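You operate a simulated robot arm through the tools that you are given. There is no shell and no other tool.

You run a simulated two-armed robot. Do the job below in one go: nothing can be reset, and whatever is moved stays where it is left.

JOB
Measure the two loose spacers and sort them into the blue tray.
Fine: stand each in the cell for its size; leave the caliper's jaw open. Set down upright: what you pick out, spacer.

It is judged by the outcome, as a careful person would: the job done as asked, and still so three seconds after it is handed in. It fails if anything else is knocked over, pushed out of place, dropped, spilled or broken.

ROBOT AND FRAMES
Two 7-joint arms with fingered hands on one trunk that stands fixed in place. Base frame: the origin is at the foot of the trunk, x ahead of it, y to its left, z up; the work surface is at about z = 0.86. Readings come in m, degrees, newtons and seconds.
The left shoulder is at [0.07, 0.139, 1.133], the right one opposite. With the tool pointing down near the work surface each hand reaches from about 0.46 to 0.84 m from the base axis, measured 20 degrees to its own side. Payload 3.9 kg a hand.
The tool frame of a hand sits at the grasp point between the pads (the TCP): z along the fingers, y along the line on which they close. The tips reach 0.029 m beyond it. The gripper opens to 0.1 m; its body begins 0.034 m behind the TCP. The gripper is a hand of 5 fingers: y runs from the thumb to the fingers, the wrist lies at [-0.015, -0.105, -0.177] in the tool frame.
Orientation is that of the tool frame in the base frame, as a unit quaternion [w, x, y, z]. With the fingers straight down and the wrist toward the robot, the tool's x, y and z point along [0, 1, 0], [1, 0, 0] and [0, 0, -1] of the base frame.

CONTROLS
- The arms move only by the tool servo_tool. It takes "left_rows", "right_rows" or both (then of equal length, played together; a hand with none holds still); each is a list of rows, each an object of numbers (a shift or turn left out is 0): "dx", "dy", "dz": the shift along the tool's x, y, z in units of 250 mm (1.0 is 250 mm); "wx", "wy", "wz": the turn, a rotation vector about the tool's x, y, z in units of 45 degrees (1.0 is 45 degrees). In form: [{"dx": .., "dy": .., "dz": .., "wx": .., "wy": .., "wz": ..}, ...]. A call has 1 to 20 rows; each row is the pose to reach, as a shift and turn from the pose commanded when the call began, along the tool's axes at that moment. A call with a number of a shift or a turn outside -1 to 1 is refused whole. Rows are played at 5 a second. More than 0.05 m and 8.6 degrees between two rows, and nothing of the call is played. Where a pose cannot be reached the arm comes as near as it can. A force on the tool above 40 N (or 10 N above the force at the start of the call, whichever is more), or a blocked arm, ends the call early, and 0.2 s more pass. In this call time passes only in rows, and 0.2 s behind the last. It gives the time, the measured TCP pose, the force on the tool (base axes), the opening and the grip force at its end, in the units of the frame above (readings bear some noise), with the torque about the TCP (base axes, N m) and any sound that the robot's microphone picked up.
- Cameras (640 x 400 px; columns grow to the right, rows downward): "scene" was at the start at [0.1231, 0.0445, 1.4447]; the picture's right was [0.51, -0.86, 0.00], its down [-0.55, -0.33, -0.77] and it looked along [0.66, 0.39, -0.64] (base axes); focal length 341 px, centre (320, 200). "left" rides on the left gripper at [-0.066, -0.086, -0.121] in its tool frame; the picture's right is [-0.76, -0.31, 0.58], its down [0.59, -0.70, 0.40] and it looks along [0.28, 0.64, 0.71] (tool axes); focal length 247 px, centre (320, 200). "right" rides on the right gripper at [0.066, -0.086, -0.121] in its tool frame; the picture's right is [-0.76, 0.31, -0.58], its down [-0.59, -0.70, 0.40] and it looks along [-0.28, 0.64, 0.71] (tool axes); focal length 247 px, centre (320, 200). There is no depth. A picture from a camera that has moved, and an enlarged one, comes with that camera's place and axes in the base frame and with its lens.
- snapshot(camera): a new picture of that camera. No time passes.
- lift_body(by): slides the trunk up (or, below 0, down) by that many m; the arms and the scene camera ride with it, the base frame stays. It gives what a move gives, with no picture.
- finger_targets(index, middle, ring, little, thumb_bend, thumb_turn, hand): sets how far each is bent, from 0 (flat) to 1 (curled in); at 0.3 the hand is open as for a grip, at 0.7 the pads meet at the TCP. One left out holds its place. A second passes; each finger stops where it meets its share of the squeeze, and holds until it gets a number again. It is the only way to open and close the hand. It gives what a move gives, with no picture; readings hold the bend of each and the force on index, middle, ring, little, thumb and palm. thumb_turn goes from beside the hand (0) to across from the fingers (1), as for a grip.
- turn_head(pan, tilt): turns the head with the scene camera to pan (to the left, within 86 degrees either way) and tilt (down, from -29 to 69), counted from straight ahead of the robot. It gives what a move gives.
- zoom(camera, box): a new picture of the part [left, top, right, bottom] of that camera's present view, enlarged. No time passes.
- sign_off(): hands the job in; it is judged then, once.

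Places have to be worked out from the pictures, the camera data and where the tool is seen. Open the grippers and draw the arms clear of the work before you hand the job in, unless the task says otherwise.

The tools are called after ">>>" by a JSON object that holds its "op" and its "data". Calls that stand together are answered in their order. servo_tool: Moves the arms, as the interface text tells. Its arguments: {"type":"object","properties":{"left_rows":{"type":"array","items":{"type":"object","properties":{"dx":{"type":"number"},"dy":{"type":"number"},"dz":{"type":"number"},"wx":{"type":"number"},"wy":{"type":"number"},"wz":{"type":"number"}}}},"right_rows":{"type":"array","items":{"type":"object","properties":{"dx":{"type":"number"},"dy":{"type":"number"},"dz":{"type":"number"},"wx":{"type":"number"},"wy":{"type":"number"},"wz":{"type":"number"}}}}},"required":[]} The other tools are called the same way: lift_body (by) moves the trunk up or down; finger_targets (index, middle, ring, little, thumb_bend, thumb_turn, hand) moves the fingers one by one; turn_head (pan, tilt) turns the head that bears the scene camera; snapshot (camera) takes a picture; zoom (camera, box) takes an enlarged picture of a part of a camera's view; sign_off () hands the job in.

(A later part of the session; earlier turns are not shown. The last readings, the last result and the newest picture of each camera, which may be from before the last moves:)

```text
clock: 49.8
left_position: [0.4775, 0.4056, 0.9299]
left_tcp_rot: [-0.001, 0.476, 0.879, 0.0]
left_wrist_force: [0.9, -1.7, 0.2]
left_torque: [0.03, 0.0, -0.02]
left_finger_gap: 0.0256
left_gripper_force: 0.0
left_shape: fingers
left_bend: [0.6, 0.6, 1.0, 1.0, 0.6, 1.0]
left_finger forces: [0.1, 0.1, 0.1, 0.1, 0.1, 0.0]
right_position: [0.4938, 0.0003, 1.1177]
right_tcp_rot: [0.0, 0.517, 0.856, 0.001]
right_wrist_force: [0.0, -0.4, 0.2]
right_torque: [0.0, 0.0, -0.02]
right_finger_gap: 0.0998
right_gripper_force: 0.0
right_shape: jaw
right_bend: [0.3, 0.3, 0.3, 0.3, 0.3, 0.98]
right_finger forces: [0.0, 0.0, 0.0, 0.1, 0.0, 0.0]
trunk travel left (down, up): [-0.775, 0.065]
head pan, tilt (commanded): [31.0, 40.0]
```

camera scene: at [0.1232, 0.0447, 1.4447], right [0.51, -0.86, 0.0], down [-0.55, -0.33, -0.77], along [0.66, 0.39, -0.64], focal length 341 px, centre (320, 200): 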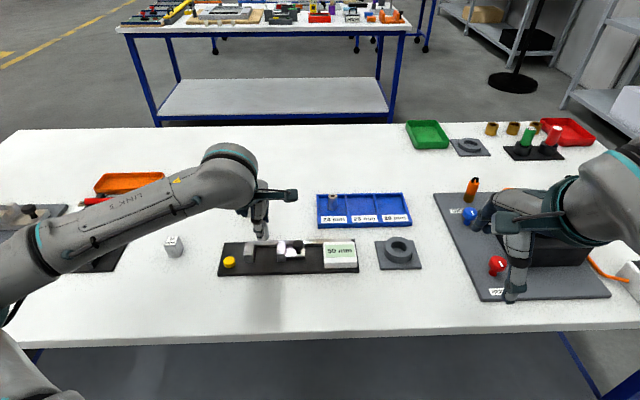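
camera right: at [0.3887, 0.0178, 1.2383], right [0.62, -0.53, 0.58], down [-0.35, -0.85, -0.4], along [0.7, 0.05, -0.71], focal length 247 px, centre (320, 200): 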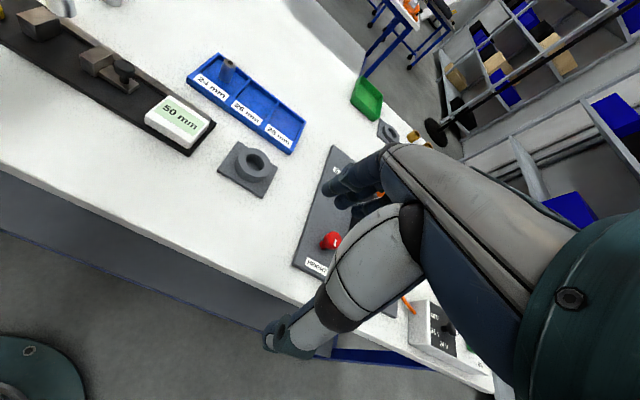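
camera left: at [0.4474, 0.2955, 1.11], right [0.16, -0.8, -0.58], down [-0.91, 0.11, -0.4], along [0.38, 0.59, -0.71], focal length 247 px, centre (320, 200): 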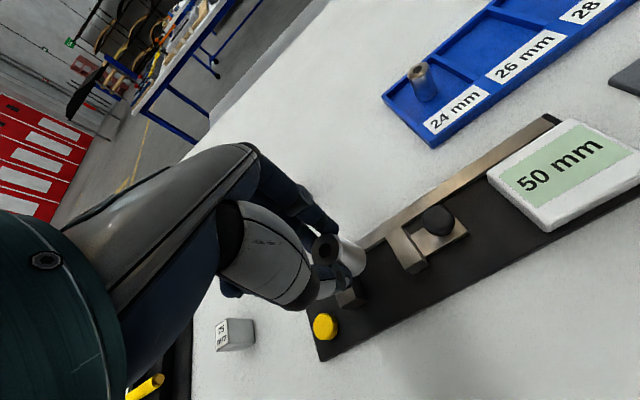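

No contact with the jaw this time. I close fully to grip.

>>> {"op": "finger_targets", "data": {"hand": "left", "index": 0.7, "middle": 0.7, "thumb_bend": 0.7}}

>>> {"op": "zoom", "data": {"camera": "left", "box": [250, 160, 450, 320]}}

>>> {"op": "zoom", "data": {"camera": "scene", "box": [225, 215, 315, 275]}}

```text
clock: 50.8
left_position: [0.4776, 0.4054, 0.9308]
left_tcp_rot: [-0.001, 0.476, 0.879, 0.0]
left_wrist_force: [0.7, 1.1, 2.9]
left_torque: [0.01, -0.01, 0.0]
left_finger_gap: 0.0201
left_gripper_force: 8.0
left_shape: fingers
left_bend: [0.65, 0.66, 1.0, 1.0, 0.64, 1.0]
left_finger forces: [4.8, 3.6, 0.0, 0.1, 7.4, 0.0]
right_position: [0.4946, -0.001, 1.1173]
right_tcp_rot: [0.0, 0.516, 0.856, 0.001]
right_wrist_force: [0.8, 0.0, 0.0]
right_torque: [0.01, 0.01, -0.03]
right_finger_gap: 0.0999
right_gripper_force: 0.0
right_shape: jaw
right_bend: [0.3, 0.3, 0.3, 0.3, 0.3, 0.98]
right_finger forces: [0.1, 0.1, 0.1, 0.1, 0.1, 0.0]
trunk travel left (down, up): [-0.775, 0.065]
head pan, tilt (commanded): [31.0, 40.0]
```

```text
2.50 times, centred on (350, 240) of left
camera zoom: at [0.4409, 0.3029, 1.0524], right [0.16, -0.8, -0.58], down [-0.91, 0.11, -0.4], along [0.38, 0.59, -0.71], focal length 617 px, centre (245, 100)
```

zoom: 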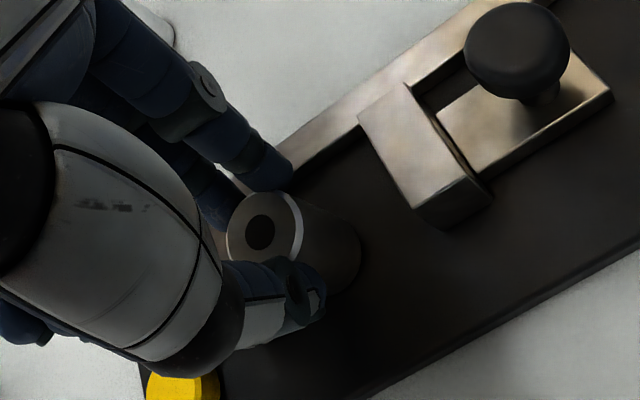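

```text
6.67 times, centred on (270, 245) of scene
camera zoom: at [0.123, 0.0444, 1.4447], right [0.51, -0.86, 0.0], down [-0.55, -0.33, -0.77], along [0.66, 0.39, -0.64], focal length 2274 px, centre (653, -100)
```

zoom: 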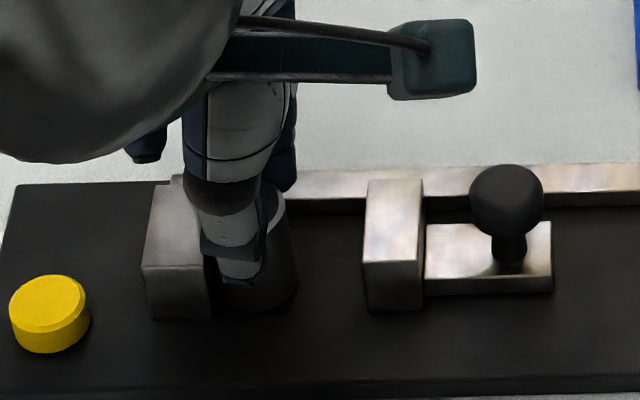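

Good balanced grip (8 N). I lift straight up 90 mm and check the spacer hangs straight and the caliper is undisturbed.

>>> {"op": "servo_tool", "data": {"left_rows": [{"dz": -0.01}, {"dz": -0.03}, {"dz": -0.06}, {"dz": -0.1}, {"dz": -0.15}, {"dz": -0.2}, {"dz": -0.26}, {"dz": -0.32}, {"dz": -0.36}, {"dz": -0.37}, {"dz": -0.37}]}}

>>> {"op": "zoom", "data": {"camera": "left", "box": [250, 160, 450, 320]}}

>>> {"op": "zoom", "data": {"camera": "scene", "box": [205, 185, 355, 285]}}

```text
clock: 53.2
left_position: [0.4777, 0.4059, 1.0232]
left_tcp_rot: [0.0, 0.477, 0.879, 0.001]
left_wrist_force: [-0.1, 0.3, 0.1]
left_torque: [0.02, -0.01, 0.0]
left_finger_gap: 0.0197
left_gripper_force: 7.3
left_shape: fingers
left_bend: [0.65, 0.66, 1.0, 1.0, 0.64, 1.0]
left_finger forces: [4.4, 3.3, 0.1, 0.0, 7.5, 0.0]
right_position: [0.4937, -0.0001, 1.1172]
right_tcp_rot: [0.001, 0.516, 0.856, 0.001]
right_wrist_force: [0.5, -0.1, -0.8]
right_torque: [0.0, 0.0, 0.01]
right_finger_gap: 0.0997
right_gripper_force: 0.0
right_shape: jaw
right_bend: [0.3, 0.3, 0.3, 0.3, 0.3, 0.98]
right_finger forces: [0.1, 0.1, 0.0, 0.0, 0.1, 0.0]
trunk travel left (down, up): [-0.775, 0.065]
head pan, tilt (commanded): [31.0, 40.0]
```

```text
2.50 times, centred on (350, 240) of left
camera zoom: at [0.4411, 0.3034, 1.1447], right [0.16, -0.8, -0.58], down [-0.91, 0.11, -0.4], along [0.38, 0.59, -0.71], focal length 617 px, centre (245, 100)
```

zoom: 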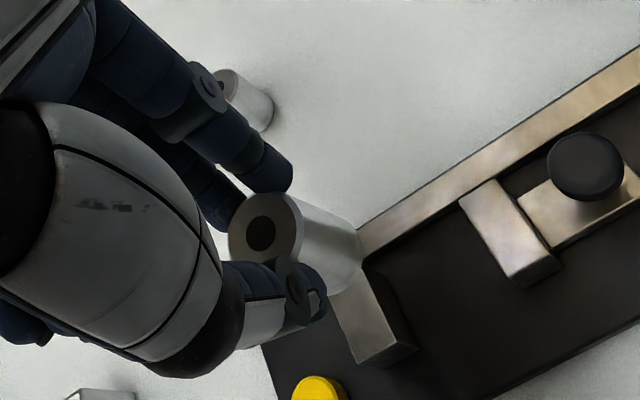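

```text
4.00 times, centred on (280, 235) of scene
camera zoom: at [0.1231, 0.0446, 1.4447], right [0.51, -0.86, 0.0], down [-0.55, -0.33, -0.77], along [0.66, 0.39, -0.64], focal length 1365 px, centre (480, 60)
```

zoom: 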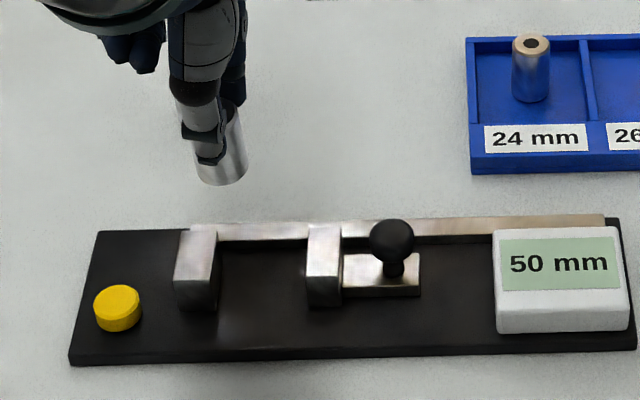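

Held upright, the caliper is unchanged at 50 mm. I carry the 26 mm spacer to above the middle of the 26 mm cell, at about (0.754, 0.296).

>>> {"op": "servo_tool", "data": {"left_rows": [{"dx": -0.029, "dy": 0.021}, {"dx": -0.078, "dy": 0.055}, {"dx": -0.146, "dy": 0.103}, {"dx": -0.223, "dy": 0.158}, {"dx": -0.31, "dy": 0.219}, {"dx": -0.398, "dy": 0.281}, {"dx": -0.485, "dy": 0.343}, {"dx": -0.572, "dy": 0.404}, {"dx": -0.66, "dy": 0.466}, {"dx": -0.747, "dy": 0.527}, {"dx": -0.825, "dy": 0.582}, {"dx": -0.892, "dy": 0.63}, {"dx": -0.941, "dy": 0.664}, {"dx": -0.97, "dy": 0.685}, {"dx": -0.97, "dy": 0.685}]}}

>>> {"op": "snapshot", "data": {"camera": "scene"}}

>>> {"op": "zoom", "data": {"camera": "scene", "box": [300, 145, 430, 240]}}

>>> {"op": "snapshot", "data": {"camera": "left"}}

>>> {"op": "snapshot", "data": {"camera": "right"}}

```text
clock: 56.4
left_position: [0.7535, 0.2954, 1.0234]
left_tcp_rot: [0.001, 0.477, 0.879, 0.0]
left_wrist_force: [-0.5, 0.8, -0.3]
left_torque: [0.01, 0.02, -0.01]
left_finger_gap: 0.0196
left_gripper_force: 7.5
left_shape: fingers
left_bend: [0.65, 0.66, 1.0, 1.0, 0.64, 1.0]
left_finger forces: [4.3, 3.3, 0.0, 0.1, 7.3, 0.0]
right_position: [0.4931, 0.0002, 1.1179]
right_tcp_rot: [0.0, 0.517, 0.856, 0.001]
right_wrist_force: [-0.3, -1.0, 0.1]
right_torque: [0.0, -0.02, -0.02]
right_finger_gap: 0.1
right_gripper_force: 0.1
right_shape: jaw
right_bend: [0.3, 0.3, 0.3, 0.3, 0.3, 0.98]
right_finger forces: [0.0, 0.0, 0.1, 0.0, 0.0, 0.0]
trunk travel left (down, up): [-0.775, 0.065]
head pan, tilt (commanded): [31.0, 40.0]
```

```text
taken
camera scene: at [0.1229, 0.0446, 1.4447], right [0.51, -0.86, 0.0], down [-0.55, -0.33, -0.77], along [0.66, 0.39, -0.64], focal length 341 px, centre (320, 200)
```

scene: 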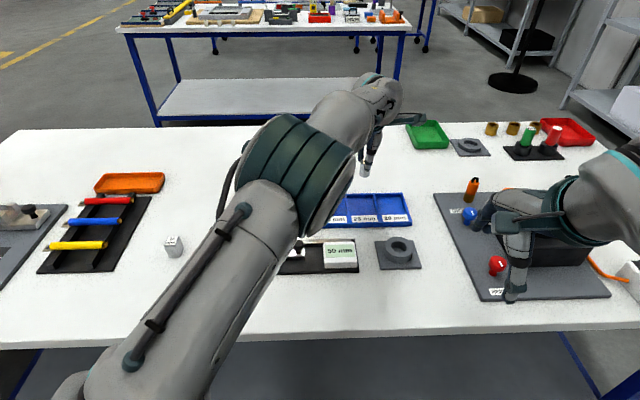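

```text
4.21 times, centred on (365, 192) of scene
camera zoom: at [0.1229, 0.0446, 1.4447], right [0.51, -0.86, 0.0], down [-0.55, -0.33, -0.77], along [0.66, 0.39, -0.64], focal length 1436 px, centre (130, 232)
```

zoom: 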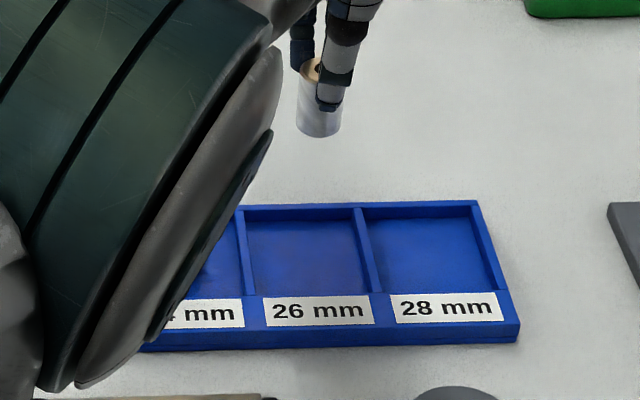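

```text
taken
camera left: at [0.717, 0.1928, 1.1452], right [0.16, -0.8, -0.58], down [-0.91, 0.11, -0.4], along [0.38, 0.59, -0.71], focal length 247 px, centre (320, 200)
```

left: 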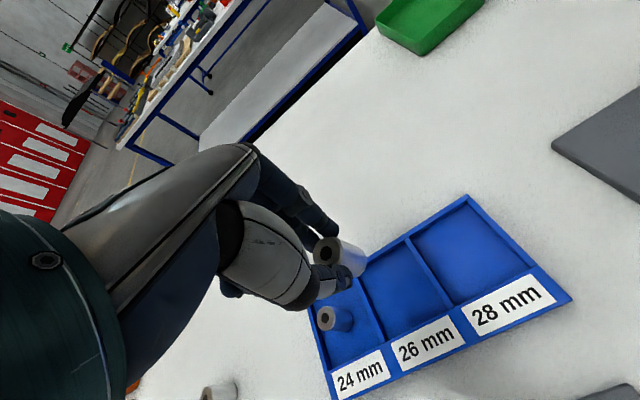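

```text
taken
camera right: at [0.3885, 0.0177, 1.2383], right [0.62, -0.53, 0.58], down [-0.35, -0.85, -0.4], along [0.7, 0.05, -0.71], focal length 247 px, centre (320, 200)
```

right: 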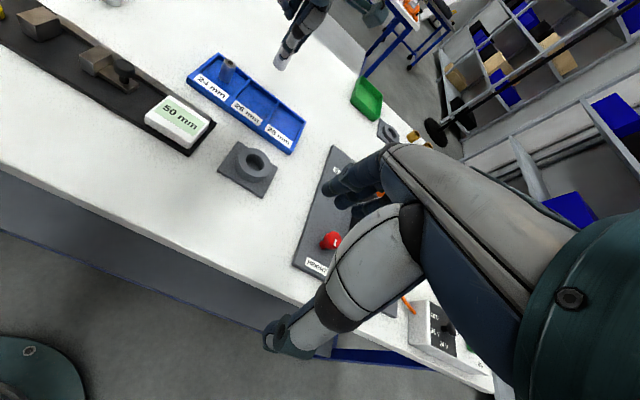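

Both cameras agree the spacer is over the middle of the 26 mm cell. I lower it to about 6 mm above the tray floor.

>>> {"op": "servo_tool", "data": {"left_rows": [{"dz": 0.04}, {"dz": 0.1}, {"dz": 0.16}, {"dz": 0.22}, {"dz": 0.28}, {"dz": 0.33}, {"dz": 0.36}, {"dz": 0.37}, {"dz": 0.37}]}}

>>> {"op": "zoom", "data": {"camera": "left", "box": [250, 160, 490, 340]}}

>>> {"op": "zoom", "data": {"camera": "right", "box": [180, 20, 340, 160]}}

```text
clock: 58.4
left_position: [0.753, 0.2957, 0.9297]
left_tcp_rot: [0.0, 0.476, 0.879, 0.0]
left_wrist_force: [0.1, 0.2, -0.7]
left_torque: [0.01, 0.02, -0.02]
left_finger_gap: 0.0196
left_gripper_force: 7.5
left_shape: fingers
left_bend: [0.65, 0.66, 1.0, 1.0, 0.64, 1.0]
left_finger forces: [4.3, 3.3, 0.0, 0.0, 7.5, 0.0]
right_position: [0.4928, 0.0011, 1.1168]
right_tcp_rot: [0.0, 0.517, 0.856, 0.001]
right_wrist_force: [-0.1, -0.5, -0.6]
right_torque: [-0.03, 0.01, 0.02]
right_finger_gap: 0.1
right_gripper_force: 0.0
right_shape: jaw
right_bend: [0.3, 0.3, 0.3, 0.3, 0.3, 0.98]
right_finger forces: [0.0, 0.1, 0.0, 0.1, 0.0, 0.0]
trunk travel left (down, up): [-0.775, 0.065]
head pan, tilt (commanded): [31.0, 40.0]
```

```text
2.22 times, centred on (370, 250) of left
camera zoom: at [0.7171, 0.1929, 1.052], right [0.16, -0.8, -0.58], down [-0.91, 0.11, -0.4], along [0.38, 0.59, -0.71], focal length 549 px, centre (209, 89)
```

zoom: 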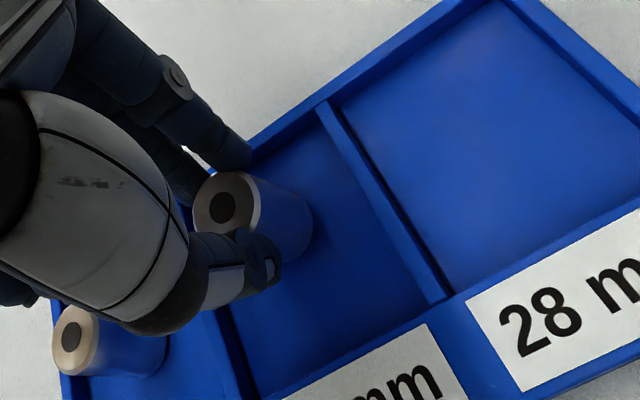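

```text
2.86 times, centred on (260, 90) of right
camera zoom: at [0.3887, 0.0178, 1.2383], right [0.62, -0.53, 0.58], down [-0.35, -0.85, -0.4], along [0.7, 0.05, -0.71], focal length 706 px, centre (491, 514)
```

zoom: 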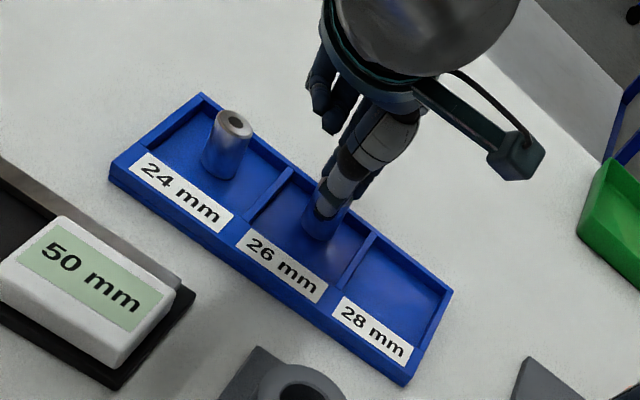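

The spacer is inside the 26 mm cell. I lower in small steps until contact.

>>> {"op": "servo_tool", "data": {"left_rows": [{"dz": 0.003}, {"dz": 0.006}, {"dz": 0.009}, {"dz": 0.012}, {"dz": 0.012}]}}

```text
clock: 59.6
left_position: [0.7535, 0.2958, 0.9258]
left_tcp_rot: [0.0, 0.476, 0.879, 0.001]
left_wrist_force: [0.1, 0.3, -1.5]
left_torque: [0.03, 0.0, 0.0]
left_finger_gap: 0.0199
left_gripper_force: 7.7
left_shape: fingers
left_bend: [0.65, 0.66, 1.0, 1.0, 0.64, 1.0]
left_finger forces: [4.3, 3.3, 0.1, 0.0, 7.5, 0.0]
right_position: [0.4943, 0.001, 1.1182]
right_tcp_rot: [0.0, 0.517, 0.856, 0.001]
right_wrist_force: [0.8, -0.3, 0.7]
right_torque: [0.01, 0.0, -0.01]
right_finger_gap: 0.0997
right_gripper_force: 0.1
right_shape: jaw
right_bend: [0.3, 0.3, 0.3, 0.3, 0.3, 0.98]
right_finger forces: [0.1, 0.0, 0.0, 0.0, 0.0, 0.0]
trunk travel left (down, up): [-0.775, 0.065]
head pan, tilt (commanded): [31.0, 40.0]
```

No contact yet at z 0.926; I go on slowly.

>>> {"op": "servo_tool", "data": {"left_rows": [{"dz": 0.002}, {"dz": 0.004}, {"dz": 0.006}, {"dz": 0.006}]}}

```text
clock: 60.6
left_position: [0.7524, 0.296, 0.9263]
left_tcp_rot: [0.0, 0.476, 0.879, 0.001]
left_wrist_force: [1.8, 0.2, 1.7]
left_torque: [-0.01, -0.01, 0.0]
left_finger_gap: 0.02
left_gripper_force: 7.9
left_shape: fingers
left_bend: [0.65, 0.66, 1.0, 1.0, 0.64, 1.0]
left_finger forces: [4.8, 3.6, 0.1, 0.1, 7.3, 0.0]
right_position: [0.4928, 0.0006, 1.1172]
right_tcp_rot: [0.001, 0.516, 0.857, 0.0]
right_wrist_force: [0.0, -0.7, 0.1]
right_torque: [0.02, -0.02, 0.03]
right_finger_gap: 0.0997
right_gripper_force: 0.1
right_shape: jaw
right_bend: [0.3, 0.3, 0.3, 0.3, 0.3, 0.98]
right_finger forces: [0.0, 0.0, 0.0, 0.0, 0.1, 0.1]
trunk travel left (down, up): [-0.775, 0.065]
head pan, tilt (commanded): [31.0, 40.0]
```

Contact seems to begin (1.7 N up, finger forces shifting). One more half millimetre to confirm.

>>> {"op": "servo_tool", "data": {"left_rows": [{"dz": 0.001}, {"dz": 0.002}, {"dz": 0.002}]}}

```text
clock: 61.4
left_position: [0.7526, 0.2958, 0.9254]
left_tcp_rot: [0.0, 0.476, 0.879, 0.001]
left_wrist_force: [1.6, 0.5, 4.1]
left_torque: [0.02, -0.03, 0.0]
left_finger_gap: 0.0196
left_gripper_force: 8.4
left_shape: fingers
left_bend: [0.65, 0.66, 1.0, 1.0, 0.64, 1.0]
left_finger forces: [5.2, 3.9, 0.0, 0.0, 7.4, 0.0]
right_position: [0.4928, -0.0012, 1.1181]
right_tcp_rot: [0.001, 0.516, 0.857, 0.0]
right_wrist_force: [0.1, 0.1, -0.1]
right_torque: [0.02, 0.03, -0.02]
right_finger_gap: 0.0999
right_gripper_force: 0.1
right_shape: jaw
right_bend: [0.3, 0.3, 0.3, 0.3, 0.3, 0.98]
right_finger forces: [0.1, 0.0, 0.0, 0.1, 0.0, 0.0]
trunk travel left (down, up): [-0.775, 0.065]
head pan, tilt (commanded): [31.0, 40.0]
```

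The spacer is on the tray floor (4 N up). I release it in two stages and look.

>>> {"op": "finger_targets", "data": {"hand": "left", "index": 0.61, "middle": 0.61, "thumb_bend": 0.59}}

>>> {"op": "finger_targets", "data": {"hand": "left", "index": 0.45, "middle": 0.45, "thumb_bend": 0.45}}

>>> {"op": "zoom", "data": {"camera": "left", "box": [250, 160, 490, 340]}}

>>> {"op": "zoom", "data": {"camera": "right", "box": [180, 20, 340, 160]}}

```text
clock: 62.4
left_position: [0.7528, 0.2959, 0.9244]
left_tcp_rot: [0.001, 0.477, 0.879, 0.0]
left_wrist_force: [-0.4, 0.9, -0.7]
left_torque: [0.03, 0.01, -0.01]
left_finger_gap: 0.0253
left_gripper_force: 0.1
left_shape: fingers
left_bend: [0.61, 0.61, 1.0, 1.0, 0.59, 1.0]
left_finger forces: [0.0, 0.0, 0.1, 0.0, 0.1, 0.0]
right_position: [0.4937, 0.0004, 1.1179]
right_tcp_rot: [0.001, 0.517, 0.856, 0.001]
right_wrist_force: [-0.2, -0.2, 0.2]
right_torque: [-0.02, -0.01, 0.01]
right_finger_gap: 0.0997
right_gripper_force: 0.0
right_shape: jaw
right_bend: [0.3, 0.3, 0.3, 0.3, 0.3, 0.98]
right_finger forces: [0.1, 0.0, 0.0, 0.0, 0.0, 0.1]
trunk travel left (down, up): [-0.775, 0.065]
head pan, tilt (commanded): [31.0, 40.0]
```

```text
clock: 63.4
left_position: [0.7539, 0.2958, 0.9251]
left_tcp_rot: [0.0, 0.477, 0.879, 0.0]
left_wrist_force: [-0.4, -0.2, 0.0]
left_torque: [0.01, -0.03, 0.0]
left_finger_gap: 0.0619
left_gripper_force: 0.1
left_shape: fingers
left_bend: [0.45, 0.45, 1.0, 1.0, 0.45, 0.99]
left_finger forces: [0.1, 0.0, 0.0, 0.1, 0.1, 0.0]
right_position: [0.4938, -0.0003, 1.116]
right_tcp_rot: [0.001, 0.516, 0.857, 0.001]
right_wrist_force: [-0.4, -1.2, -0.1]
right_torque: [0.02, 0.01, -0.01]
right_finger_gap: 0.0996
right_gripper_force: 0.0
right_shape: jaw
right_bend: [0.3, 0.3, 0.3, 0.3, 0.3, 0.98]
right_finger forces: [0.0, 0.0, 0.1, 0.0, 0.0, 0.0]
trunk travel left (down, up): [-0.775, 0.065]
head pan, tilt (commanded): [31.0, 40.0]
```

```text
2.22 times, centred on (370, 250) of left
camera zoom: at [0.7166, 0.1932, 1.0473], right [0.16, -0.8, -0.58], down [-0.91, 0.11, -0.4], along [0.38, 0.59, -0.71], focal length 549 px, centre (209, 89)
```

zoom: 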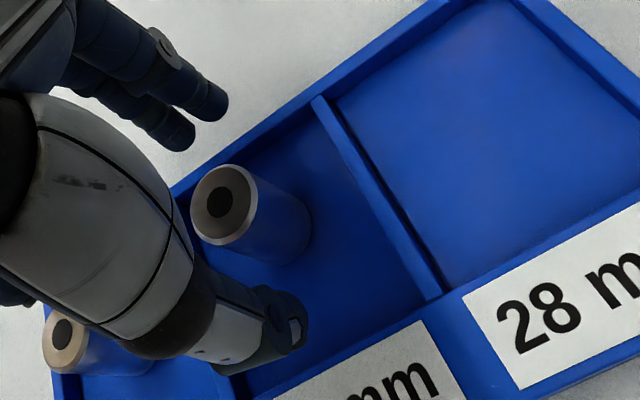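

```text
2.86 times, centred on (260, 90) of right
camera zoom: at [0.3886, 0.0177, 1.2383], right [0.62, -0.53, 0.58], down [-0.35, -0.85, -0.4], along [0.7, 0.05, -0.71], focal length 706 px, centre (491, 514)
```

zoom: 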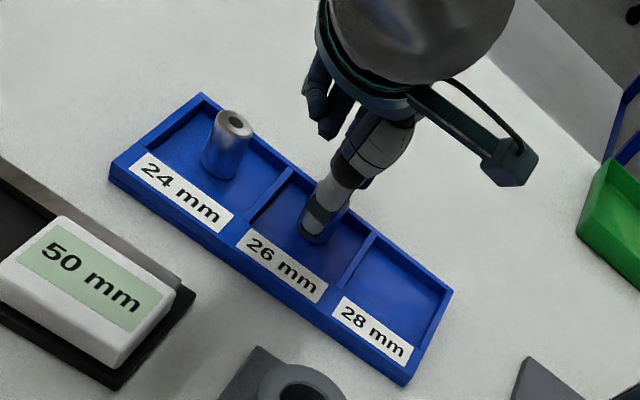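

The 26 mm spacer stands upright in its cell. I lift straight up 100 mm, then head for the second spacer at about (0.583, 0.526).

>>> {"op": "servo_tool", "data": {"left_rows": [{"dz": -0.02}, {"dz": -0.07}, {"dz": -0.14}, {"dz": -0.22}, {"dz": -0.3}, {"dz": -0.37}, {"dz": -0.4}, {"dx": 0.05, "dy": -0.002, "dz": -0.4}, {"dx": 0.13, "dy": -0.006, "dz": -0.4}, {"dx": 0.22, "dy": -0.012, "dz": -0.4}, {"dx": 0.32, "dy": -0.018, "dz": -0.4}, {"dx": 0.42, "dy": -0.024, "dz": -0.4}, {"dx": 0.52, "dy": -0.03, "dz": -0.4}, {"dx": 0.6, "dy": -0.035, "dz": -0.4}]}}

>>> {"op": "servo_tool", "data": {"left_rows": [{"dx": 0.08, "dy": -0.005}, {"dx": 0.18, "dy": -0.01}, {"dx": 0.28, "dy": -0.016}, {"dx": 0.37, "dy": -0.022}, {"dx": 0.45, "dy": -0.027}, {"dx": 0.51, "dy": -0.03}, {"dx": 0.5456, "dy": -0.032}, {"dx": 0.5456, "dy": -0.032}, {"dx": 0.5456, "dy": -0.032}]}}

>>> {"op": "zoom", "data": {"camera": "left", "box": [280, 180, 480, 340]}}

>>> {"op": "snapshot", "data": {"camera": "scene"}}

>>> {"op": "zoom", "data": {"camera": "scene", "box": [300, 145, 430, 240]}}

```text
clock: 66.4
left_position: [0.6641, 0.4171, 1.0237]
left_tcp_rot: [0.0, 0.476, 0.879, 0.0]
left_wrist_force: [-0.6, -0.2, -1.2]
left_torque: [-0.03, 0.01, -0.02]
left_finger_gap: 0.0617
left_gripper_force: 0.0
left_shape: fingers
left_bend: [0.45, 0.45, 1.0, 1.0, 0.45, 0.99]
left_finger forces: [0.0, 0.0, 0.1, 0.0, 0.0, 0.0]
right_position: [0.4938, 0.0011, 1.1168]
right_tcp_rot: [0.0, 0.516, 0.857, 0.001]
right_wrist_force: [0.9, 0.5, 0.2]
right_torque: [-0.02, 0.0, 0.0]
right_finger_gap: 0.0999
right_gripper_force: 0.0
right_shape: jaw
right_bend: [0.3, 0.3, 0.3, 0.3, 0.3, 0.98]
right_finger forces: [0.0, 0.1, 0.1, 0.1, 0.0, 0.0]
trunk travel left (down, up): [-0.775, 0.065]
head pan, tilt (commanded): [31.0, 40.0]
```

```text
clock: 68.4
left_position: [0.5829, 0.5279, 1.0266]
left_tcp_rot: [0.0, 0.477, 0.879, 0.0]
left_wrist_force: [-0.7, -0.4, -0.3]
left_torque: [0.0, -0.03, 0.01]
left_finger_gap: 0.0619
left_gripper_force: 0.0
left_shape: fingers
left_bend: [0.45, 0.45, 1.0, 1.0, 0.45, 0.99]
left_finger forces: [0.0, 0.0, 0.0, 0.0, 0.0, 0.0]
right_position: [0.4932, 0.0004, 1.1167]
right_tcp_rot: [0.001, 0.516, 0.857, 0.001]
right_wrist_force: [0.2, 0.1, -0.1]
right_torque: [-0.01, -0.01, -0.01]
right_finger_gap: 0.1
right_gripper_force: 0.0
right_shape: jaw
right_bend: [0.3, 0.3, 0.3, 0.3, 0.3, 0.98]
right_finger forces: [0.0, 0.0, 0.0, 0.1, 0.0, 0.0]
trunk travel left (down, up): [-0.775, 0.065]
head pan, tilt (commanded): [31.0, 40.0]
```

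```text
2.50 times, centred on (380, 260) of left
camera zoom: at [0.5462, 0.4243, 1.1473], right [0.16, -0.8, -0.58], down [-0.91, 0.11, -0.4], along [0.38, 0.59, -0.71], focal length 617 px, centre (170, 50)
```

zoom: 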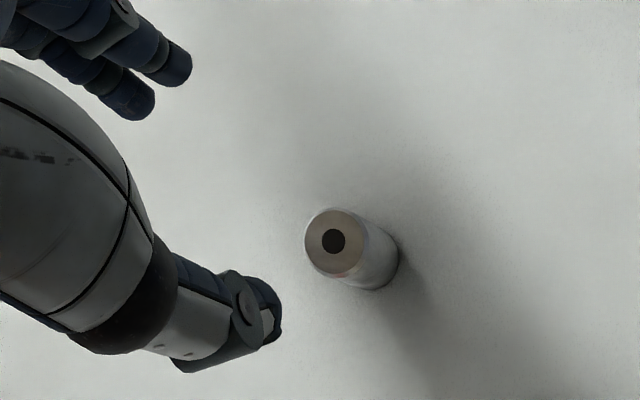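

```text
taken
camera scene: at [0.123, 0.0447, 1.4447], right [0.51, -0.86, 0.0], down [-0.55, -0.33, -0.77], along [0.66, 0.39, -0.64], focal length 341 px, centre (320, 200)
```

scene: 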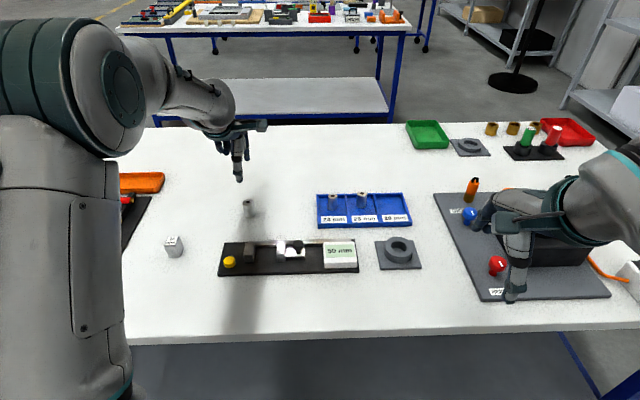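

```text
4.21 times, centred on (365, 192) of scene
camera zoom: at [0.123, 0.0447, 1.4447], right [0.51, -0.86, 0.0], down [-0.55, -0.33, -0.77], along [0.66, 0.39, -0.64], focal length 1436 px, centre (130, 232)
```

zoom: 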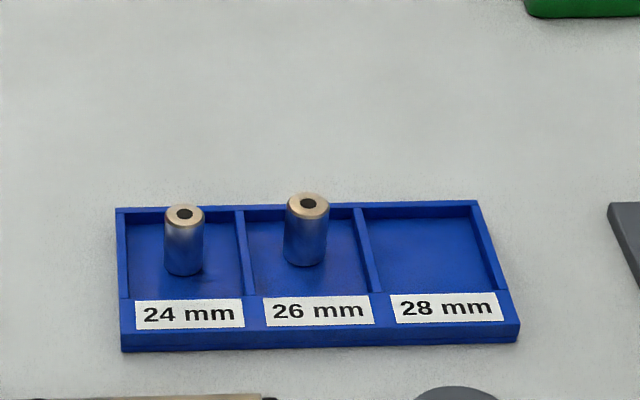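

The 26 mm spacer stands well inside its cell, and the hand is within 1 mm of the second spacer. I lower around its top.

>>> {"op": "servo_tool", "data": {"left_rows": [{"dz": 0.06}, {"dz": 0.13}, {"dz": 0.2}, {"dz": 0.27}, {"dz": 0.33}, {"dz": 0.38}, {"dz": 0.41}, {"dz": 0.425}, {"dz": 0.43}, {"dz": 0.43}]}}

>>> {"op": "finger_targets", "data": {"hand": "left", "index": 0.55, "middle": 0.55, "thumb_bend": 0.55}}

>>> {"op": "zoom", "data": {"camera": "left", "box": [250, 160, 450, 320]}}

>>> {"op": "zoom", "data": {"camera": "scene", "box": [195, 165, 295, 230]}}

```text
clock: 70.6
left_position: [0.583, 0.527, 0.9184]
left_tcp_rot: [0.0, 0.476, 0.879, 0.0]
left_wrist_force: [0.2, -0.2, -0.3]
left_torque: [-0.04, 0.0, -0.02]
left_finger_gap: 0.0617
left_gripper_force: 0.0
left_shape: fingers
left_bend: [0.45, 0.45, 1.0, 1.0, 0.45, 0.99]
left_finger forces: [0.0, 0.0, 0.2, 0.0, 0.1, 0.1]
right_position: [0.4937, -0.0002, 1.1188]
right_tcp_rot: [0.001, 0.517, 0.856, 0.001]
right_wrist_force: [-0.7, 0.6, 0.1]
right_torque: [-0.01, 0.0, 0.0]
right_finger_gap: 0.0998
right_gripper_force: 0.0
right_shape: jaw
right_bend: [0.3, 0.3, 0.3, 0.3, 0.3, 0.98]
right_finger forces: [0.0, 0.0, 0.1, 0.1, 0.1, 0.0]
trunk travel left (down, up): [-0.775, 0.065]
head pan, tilt (commanded): [31.0, 40.0]
```

```text
clock: 71.6
left_position: [0.5827, 0.5275, 0.918]
left_tcp_rot: [0.0, 0.476, 0.88, 0.001]
left_wrist_force: [0.8, -0.3, -0.3]
left_torque: [0.01, -0.01, 0.0]
left_finger_gap: 0.038
left_gripper_force: 0.0
left_shape: fingers
left_bend: [0.55, 0.55, 1.0, 1.0, 0.55, 1.0]
left_finger forces: [0.1, 0.0, 0.0, 0.0, 0.0, 0.1]
right_position: [0.4934, -0.0001, 1.1179]
right_tcp_rot: [0.001, 0.517, 0.856, 0.001]
right_wrist_force: [-0.6, 0.0, 0.9]
right_torque: [-0.01, 0.01, -0.02]
right_finger_gap: 0.1001
right_gripper_force: 0.1
right_shape: jaw
right_bend: [0.3, 0.3, 0.3, 0.3, 0.3, 0.98]
right_finger forces: [0.1, 0.0, 0.1, 0.0, 0.0, 0.1]
trunk travel left (down, up): [-0.775, 0.065]
head pan, tilt (commanded): [31.0, 40.0]
```

```text
2.50 times, centred on (350, 240) of left
camera zoom: at [0.5464, 0.4241, 1.0398], right [0.16, -0.8, -0.58], down [-0.91, 0.11, -0.4], along [0.38, 0.59, -0.71], focal length 617 px, centre (245, 100)
```

zoom: 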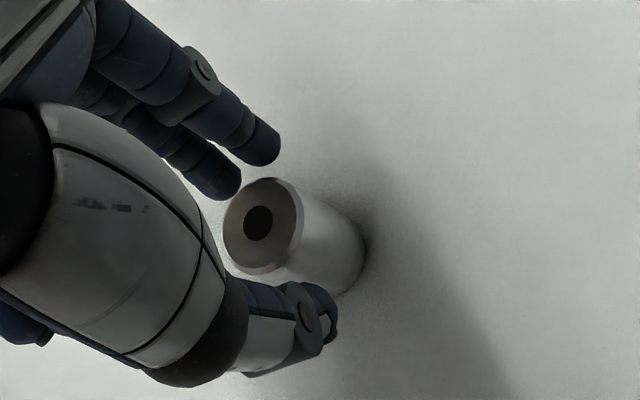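

```text
6.15 times, centred on (245, 198) of scene
camera zoom: at [0.1231, 0.0446, 1.4447], right [0.51, -0.86, 0.0], down [-0.55, -0.33, -0.77], along [0.66, 0.39, -0.64], focal length 2099 px, centre (782, 215)
```

zoom: 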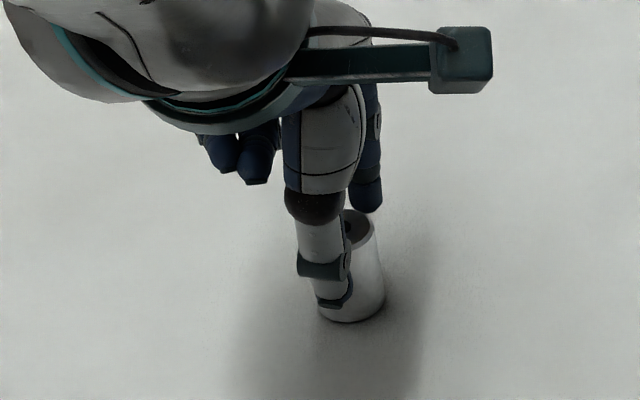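

The second spacer sits centred between thumb and fingers. I close to grip.

>>> {"op": "finger_targets", "data": {"hand": "left", "index": 0.7, "middle": 0.7, "thumb_bend": 0.7}}

>>> {"op": "servo_tool", "data": {"left_rows": [{"dz": -0.01}, {"dz": -0.03}, {"dz": -0.07}, {"dz": -0.13}, {"dz": -0.2}, {"dz": -0.26}, {"dz": -0.28}, {"dz": -0.28}]}}

>>> {"op": "zoom", "data": {"camera": "left", "box": [250, 160, 450, 320]}}

>>> {"op": "zoom", "data": {"camera": "scene", "box": [195, 130, 295, 195]}}

```text
clock: 72.6
left_position: [0.5826, 0.5274, 0.9187]
left_tcp_rot: [0.0, 0.476, 0.879, -0.001]
left_wrist_force: [0.9, -0.4, 1.8]
left_torque: [0.01, -0.03, 0.01]
left_finger_gap: 0.0223
left_gripper_force: 8.5
left_shape: fingers
left_bend: [0.64, 0.66, 1.0, 1.0, 0.63, 1.0]
left_finger forces: [5.3, 3.7, 0.0, 0.0, 8.2, 0.1]
right_position: [0.4936, 0.0, 1.1175]
right_tcp_rot: [0.001, 0.516, 0.856, 0.001]
right_wrist_force: [0.1, 0.4, -0.4]
right_torque: [-0.04, -0.01, -0.02]
right_finger_gap: 0.0998
right_gripper_force: 0.1
right_shape: jaw
right_bend: [0.3, 0.3, 0.3, 0.3, 0.3, 0.98]
right_finger forces: [0.0, 0.0, 0.0, 0.0, 0.1, 0.1]
trunk travel left (down, up): [-0.775, 0.065]
head pan, tilt (commanded): [31.0, 40.0]
```

```text
clock: 74.4
left_position: [0.5835, 0.527, 0.9881]
left_tcp_rot: [0.0, 0.476, 0.879, -0.001]
left_wrist_force: [0.0, -0.6, -0.5]
left_torque: [0.03, 0.0, -0.01]
left_finger_gap: 0.0224
left_gripper_force: 8.6
left_shape: fingers
left_bend: [0.64, 0.66, 1.0, 1.0, 0.63, 1.0]
left_finger forces: [4.9, 3.4, 0.0, 0.0, 8.2, 0.0]
right_position: [0.4945, 0.0007, 1.117]
right_tcp_rot: [0.0, 0.516, 0.856, 0.0]
right_wrist_force: [0.4, 0.4, 0.1]
right_torque: [-0.01, -0.01, -0.03]
right_finger_gap: 0.0998
right_gripper_force: 0.0
right_shape: jaw
right_bend: [0.3, 0.3, 0.3, 0.3, 0.3, 0.98]
right_finger forces: [0.0, 0.0, 0.0, 0.0, 0.1, 0.0]
trunk travel left (down, up): [-0.775, 0.065]
head pan, tilt (commanded): [31.0, 40.0]
```

```text
2.50 times, centred on (350, 240) of left
camera zoom: at [0.5466, 0.4236, 1.1096], right [0.16, -0.8, -0.58], down [-0.91, 0.11, -0.4], along [0.38, 0.59, -0.71], focal length 617 px, centre (245, 100)
```

zoom: 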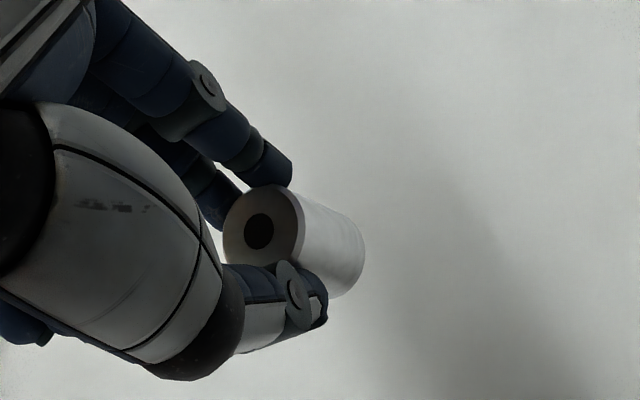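

```text
6.15 times, centred on (245, 162) of scene
camera zoom: at [0.1232, 0.0447, 1.4447], right [0.51, -0.86, 0.0], down [-0.55, -0.33, -0.77], along [0.66, 0.39, -0.64], focal length 2099 px, centre (782, 431)
```

zoom: 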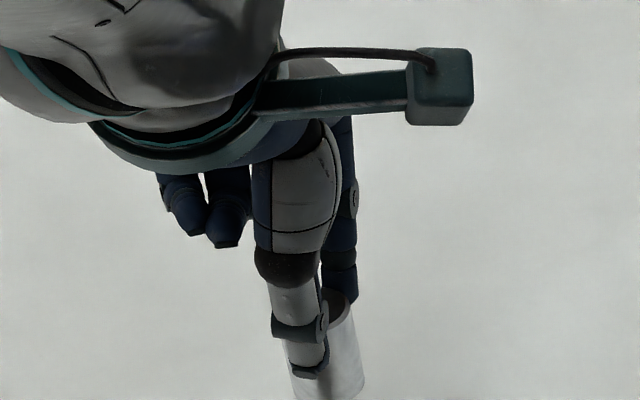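

The grip gap reads 2 mm larger than for the first one, agreeing with 28 mm. I carry it to above the jaw gap at (0.484, 0.398).

>>> {"op": "servo_tool", "data": {"left_rows": [{"dx": -0.01, "dy": -0.03}, {"dx": -0.03, "dy": -0.09}, {"dx": -0.056, "dy": -0.16}, {"dx": -0.085, "dy": -0.24}, {"dx": -0.115, "dy": -0.33}, {"dx": -0.145, "dy": -0.42}, {"dx": -0.175, "dy": -0.5}, {"dx": -0.198, "dy": -0.565}, {"dx": -0.21, "dy": -0.6}, {"dx": -0.2156, "dy": -0.614}, {"dx": -0.2156, "dy": -0.614}, {"dx": -0.2156, "dy": -0.614}]}}

>>> {"op": "zoom", "data": {"camera": "scene", "box": [220, 190, 340, 285]}}

>>> {"op": "snapshot", "data": {"camera": "left"}}

```text
clock: 77.0
left_position: [0.4823, 0.3966, 0.9876]
left_tcp_rot: [0.0, 0.477, 0.879, 0.0]
left_wrist_force: [0.0, -0.1, -0.5]
left_torque: [0.0, 0.01, -0.01]
left_finger_gap: 0.0222
left_gripper_force: 8.2
left_shape: fingers
left_bend: [0.64, 0.66, 1.0, 1.0, 0.63, 1.0]
left_finger forces: [5.1, 3.4, 0.1, 0.1, 8.3, 0.0]
right_position: [0.4935, 0.0, 1.1168]
right_tcp_rot: [0.0, 0.517, 0.856, 0.001]
right_wrist_force: [0.3, -0.3, 0.5]
right_torque: [0.04, 0.0, -0.02]
right_finger_gap: 0.0997
right_gripper_force: 0.0
right_shape: jaw
right_bend: [0.3, 0.3, 0.3, 0.3, 0.3, 0.98]
right_finger forces: [0.0, 0.0, 0.1, 0.1, 0.0, 0.1]
trunk travel left (down, up): [-0.775, 0.065]
head pan, tilt (commanded): [31.0, 40.0]
```

```text
4.21 times, centred on (280, 238) of scene
camera zoom: at [0.1231, 0.0446, 1.4447], right [0.51, -0.86, 0.0], down [-0.55, -0.33, -0.77], along [0.66, 0.39, -0.64], focal length 1436 px, centre (488, 42)
```

zoom: 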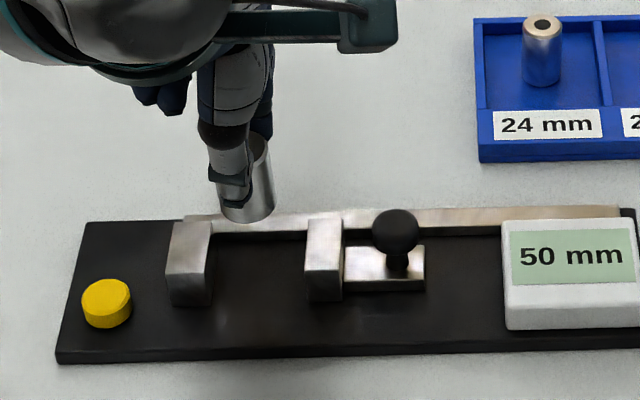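

```text
taken
camera left: at [0.4472, 0.2946, 1.1099], right [0.16, -0.8, -0.58], down [-0.91, 0.11, -0.4], along [0.38, 0.59, -0.71], focal length 247 px, centre (320, 200)
```

left: 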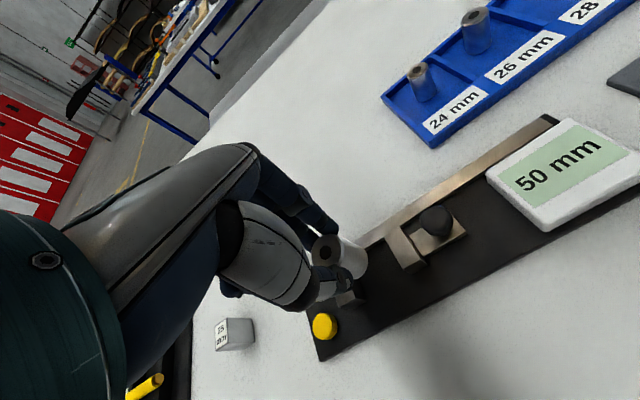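

Same place as for the first spacer. I lower it between the jaws to about 4 mm above the board.

>>> {"op": "servo_tool", "data": {"left_rows": [{"dz": 0.04}, {"dz": 0.08}, {"dz": 0.12}, {"dz": 0.16}, {"dz": 0.19}, {"dz": 0.21}, {"dz": 0.22}, {"dz": 0.22}]}}

>>> {"op": "zoom", "data": {"camera": "scene", "box": [225, 215, 315, 275]}}

>>> {"op": "zoom", "data": {"camera": "left", "box": [270, 180, 470, 340]}}

```text
clock: 78.8
left_position: [0.484, 0.3975, 0.9319]
left_tcp_rot: [0.0, 0.476, 0.88, 0.001]
left_wrist_force: [0.1, -0.2, -0.6]
left_torque: [0.01, -0.01, -0.04]
left_finger_gap: 0.0226
left_gripper_force: 8.0
left_shape: fingers
left_bend: [0.64, 0.66, 1.0, 1.0, 0.63, 1.0]
left_finger forces: [5.1, 3.4, 0.1, 0.0, 8.2, 0.0]
right_position: [0.4952, 0.0003, 1.1178]
right_tcp_rot: [0.0, 0.516, 0.856, 0.001]
right_wrist_force: [0.1, 0.9, 0.2]
right_torque: [-0.03, -0.02, -0.01]
right_finger_gap: 0.0998
right_gripper_force: 0.1
right_shape: jaw
right_bend: [0.3, 0.3, 0.3, 0.3, 0.3, 0.98]
right_finger forces: [0.0, 0.0, 0.1, 0.1, 0.0, 0.1]
trunk travel left (down, up): [-0.775, 0.065]
head pan, tilt (commanded): [31.0, 40.0]
```

```text
6.67 times, centred on (270, 245) of scene
camera zoom: at [0.1231, 0.0446, 1.4447], right [0.51, -0.86, 0.0], down [-0.55, -0.33, -0.77], along [0.66, 0.39, -0.64], focal length 2274 px, centre (653, -100)
```

zoom: 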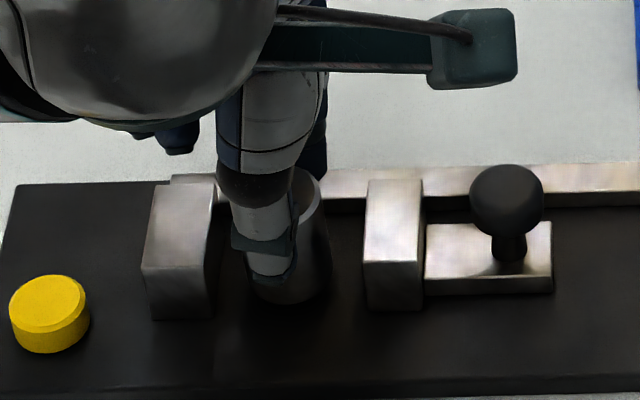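

```text
2.50 times, centred on (370, 260) of left
camera zoom: at [0.4472, 0.2953, 1.0546], right [0.16, -0.8, -0.58], down [-0.91, 0.11, -0.4], along [0.38, 0.59, -0.71], focal length 617 px, centre (195, 50)
```

zoom: 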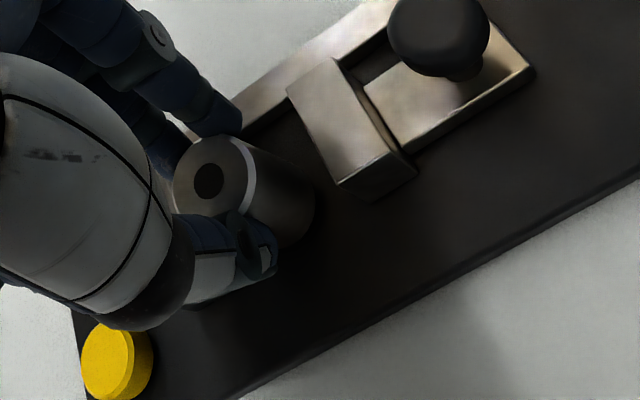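

The spacer is between the jaws with room on both sides. I go down in small steps to contact.

>>> {"op": "servo_tool", "data": {"left_rows": [{"dz": 0.004}, {"dz": 0.008}, {"dz": 0.012}, {"dz": 0.014}, {"dz": 0.014}]}}

```text
clock: 80.0
left_position: [0.4828, 0.3982, 0.928]
left_tcp_rot: [0.0, 0.476, 0.88, 0.0]
left_wrist_force: [-0.6, 1.3, -1.4]
left_torque: [-0.02, 0.02, -0.03]
left_finger_gap: 0.0221
left_gripper_force: 8.5
left_shape: fingers
left_bend: [0.64, 0.66, 1.0, 1.0, 0.63, 1.0]
left_finger forces: [4.9, 3.5, 0.0, 0.0, 8.2, 0.0]
right_position: [0.4935, -0.0006, 1.1183]
right_tcp_rot: [0.0, 0.517, 0.856, 0.002]
right_wrist_force: [0.5, -0.1, -1.2]
right_torque: [0.0, 0.0, 0.01]
right_finger_gap: 0.0997
right_gripper_force: 0.1
right_shape: jaw
right_bend: [0.3, 0.3, 0.3, 0.3, 0.3, 0.98]
right_finger forces: [0.0, 0.0, 0.0, 0.0, 0.1, 0.0]
trunk travel left (down, up): [-0.775, 0.065]
head pan, tilt (commanded): [31.0, 40.0]
```

No contact yet; I continue slowly.

>>> {"op": "servo_tool", "data": {"left_rows": [{"dz": 0.002}, {"dz": 0.004}, {"dz": 0.005}, {"dz": 0.005}]}}

```text
clock: 81.0
left_position: [0.483, 0.3982, 0.9279]
left_tcp_rot: [0.001, 0.476, 0.88, 0.001]
left_wrist_force: [-0.4, -0.9, 0.2]
left_torque: [0.02, 0.05, 0.03]
left_finger_gap: 0.0225
left_gripper_force: 8.5
left_shape: fingers
left_bend: [0.64, 0.66, 1.0, 1.0, 0.63, 1.0]
left_finger forces: [5.0, 3.5, 0.0, 0.0, 8.3, 0.0]
right_position: [0.4941, 0.0003, 1.1183]
right_tcp_rot: [0.0, 0.516, 0.856, 0.001]
right_wrist_force: [-0.6, -0.9, 0.5]
right_torque: [-0.04, -0.07, 0.01]
right_finger_gap: 0.0999
right_gripper_force: 0.0
right_shape: jaw
right_bend: [0.3, 0.3, 0.3, 0.3, 0.3, 0.98]
right_finger forces: [0.0, 0.0, 0.1, 0.1, 0.0, 0.0]
trunk travel left (down, up): [-0.775, 0.065]
head pan, tilt (commanded): [31.0, 40.0]
```

Still free; another millimetre in small steps.

>>> {"op": "servo_tool", "data": {"left_rows": [{"dz": 0.001}, {"dz": 0.002}, {"dz": 0.003}, {"dz": 0.004}, {"dz": 0.004}]}}

```text
clock: 82.2
left_position: [0.4839, 0.3979, 0.9271]
left_tcp_rot: [0.001, 0.477, 0.879, 0.001]
left_wrist_force: [1.3, 0.4, 4.0]
left_torque: [-0.04, 0.05, -0.01]
left_finger_gap: 0.0223
left_gripper_force: 9.6
left_shape: fingers
left_bend: [0.64, 0.66, 1.0, 1.0, 0.63, 1.0]
left_finger forces: [5.9, 4.0, 0.1, 0.0, 8.4, 0.1]
right_position: [0.4935, -0.0012, 1.1178]
right_tcp_rot: [0.0, 0.517, 0.856, 0.001]
right_wrist_force: [0.1, -0.1, 0.3]
right_torque: [0.0, 0.02, -0.02]
right_finger_gap: 0.0997
right_gripper_force: 0.0
right_shape: jaw
right_bend: [0.3, 0.3, 0.3, 0.3, 0.3, 0.98]
right_finger forces: [0.1, 0.0, 0.0, 0.0, 0.1, 0.0]
trunk travel left (down, up): [-0.775, 0.065]
head pan, tilt (commanded): [31.0, 40.0]
```

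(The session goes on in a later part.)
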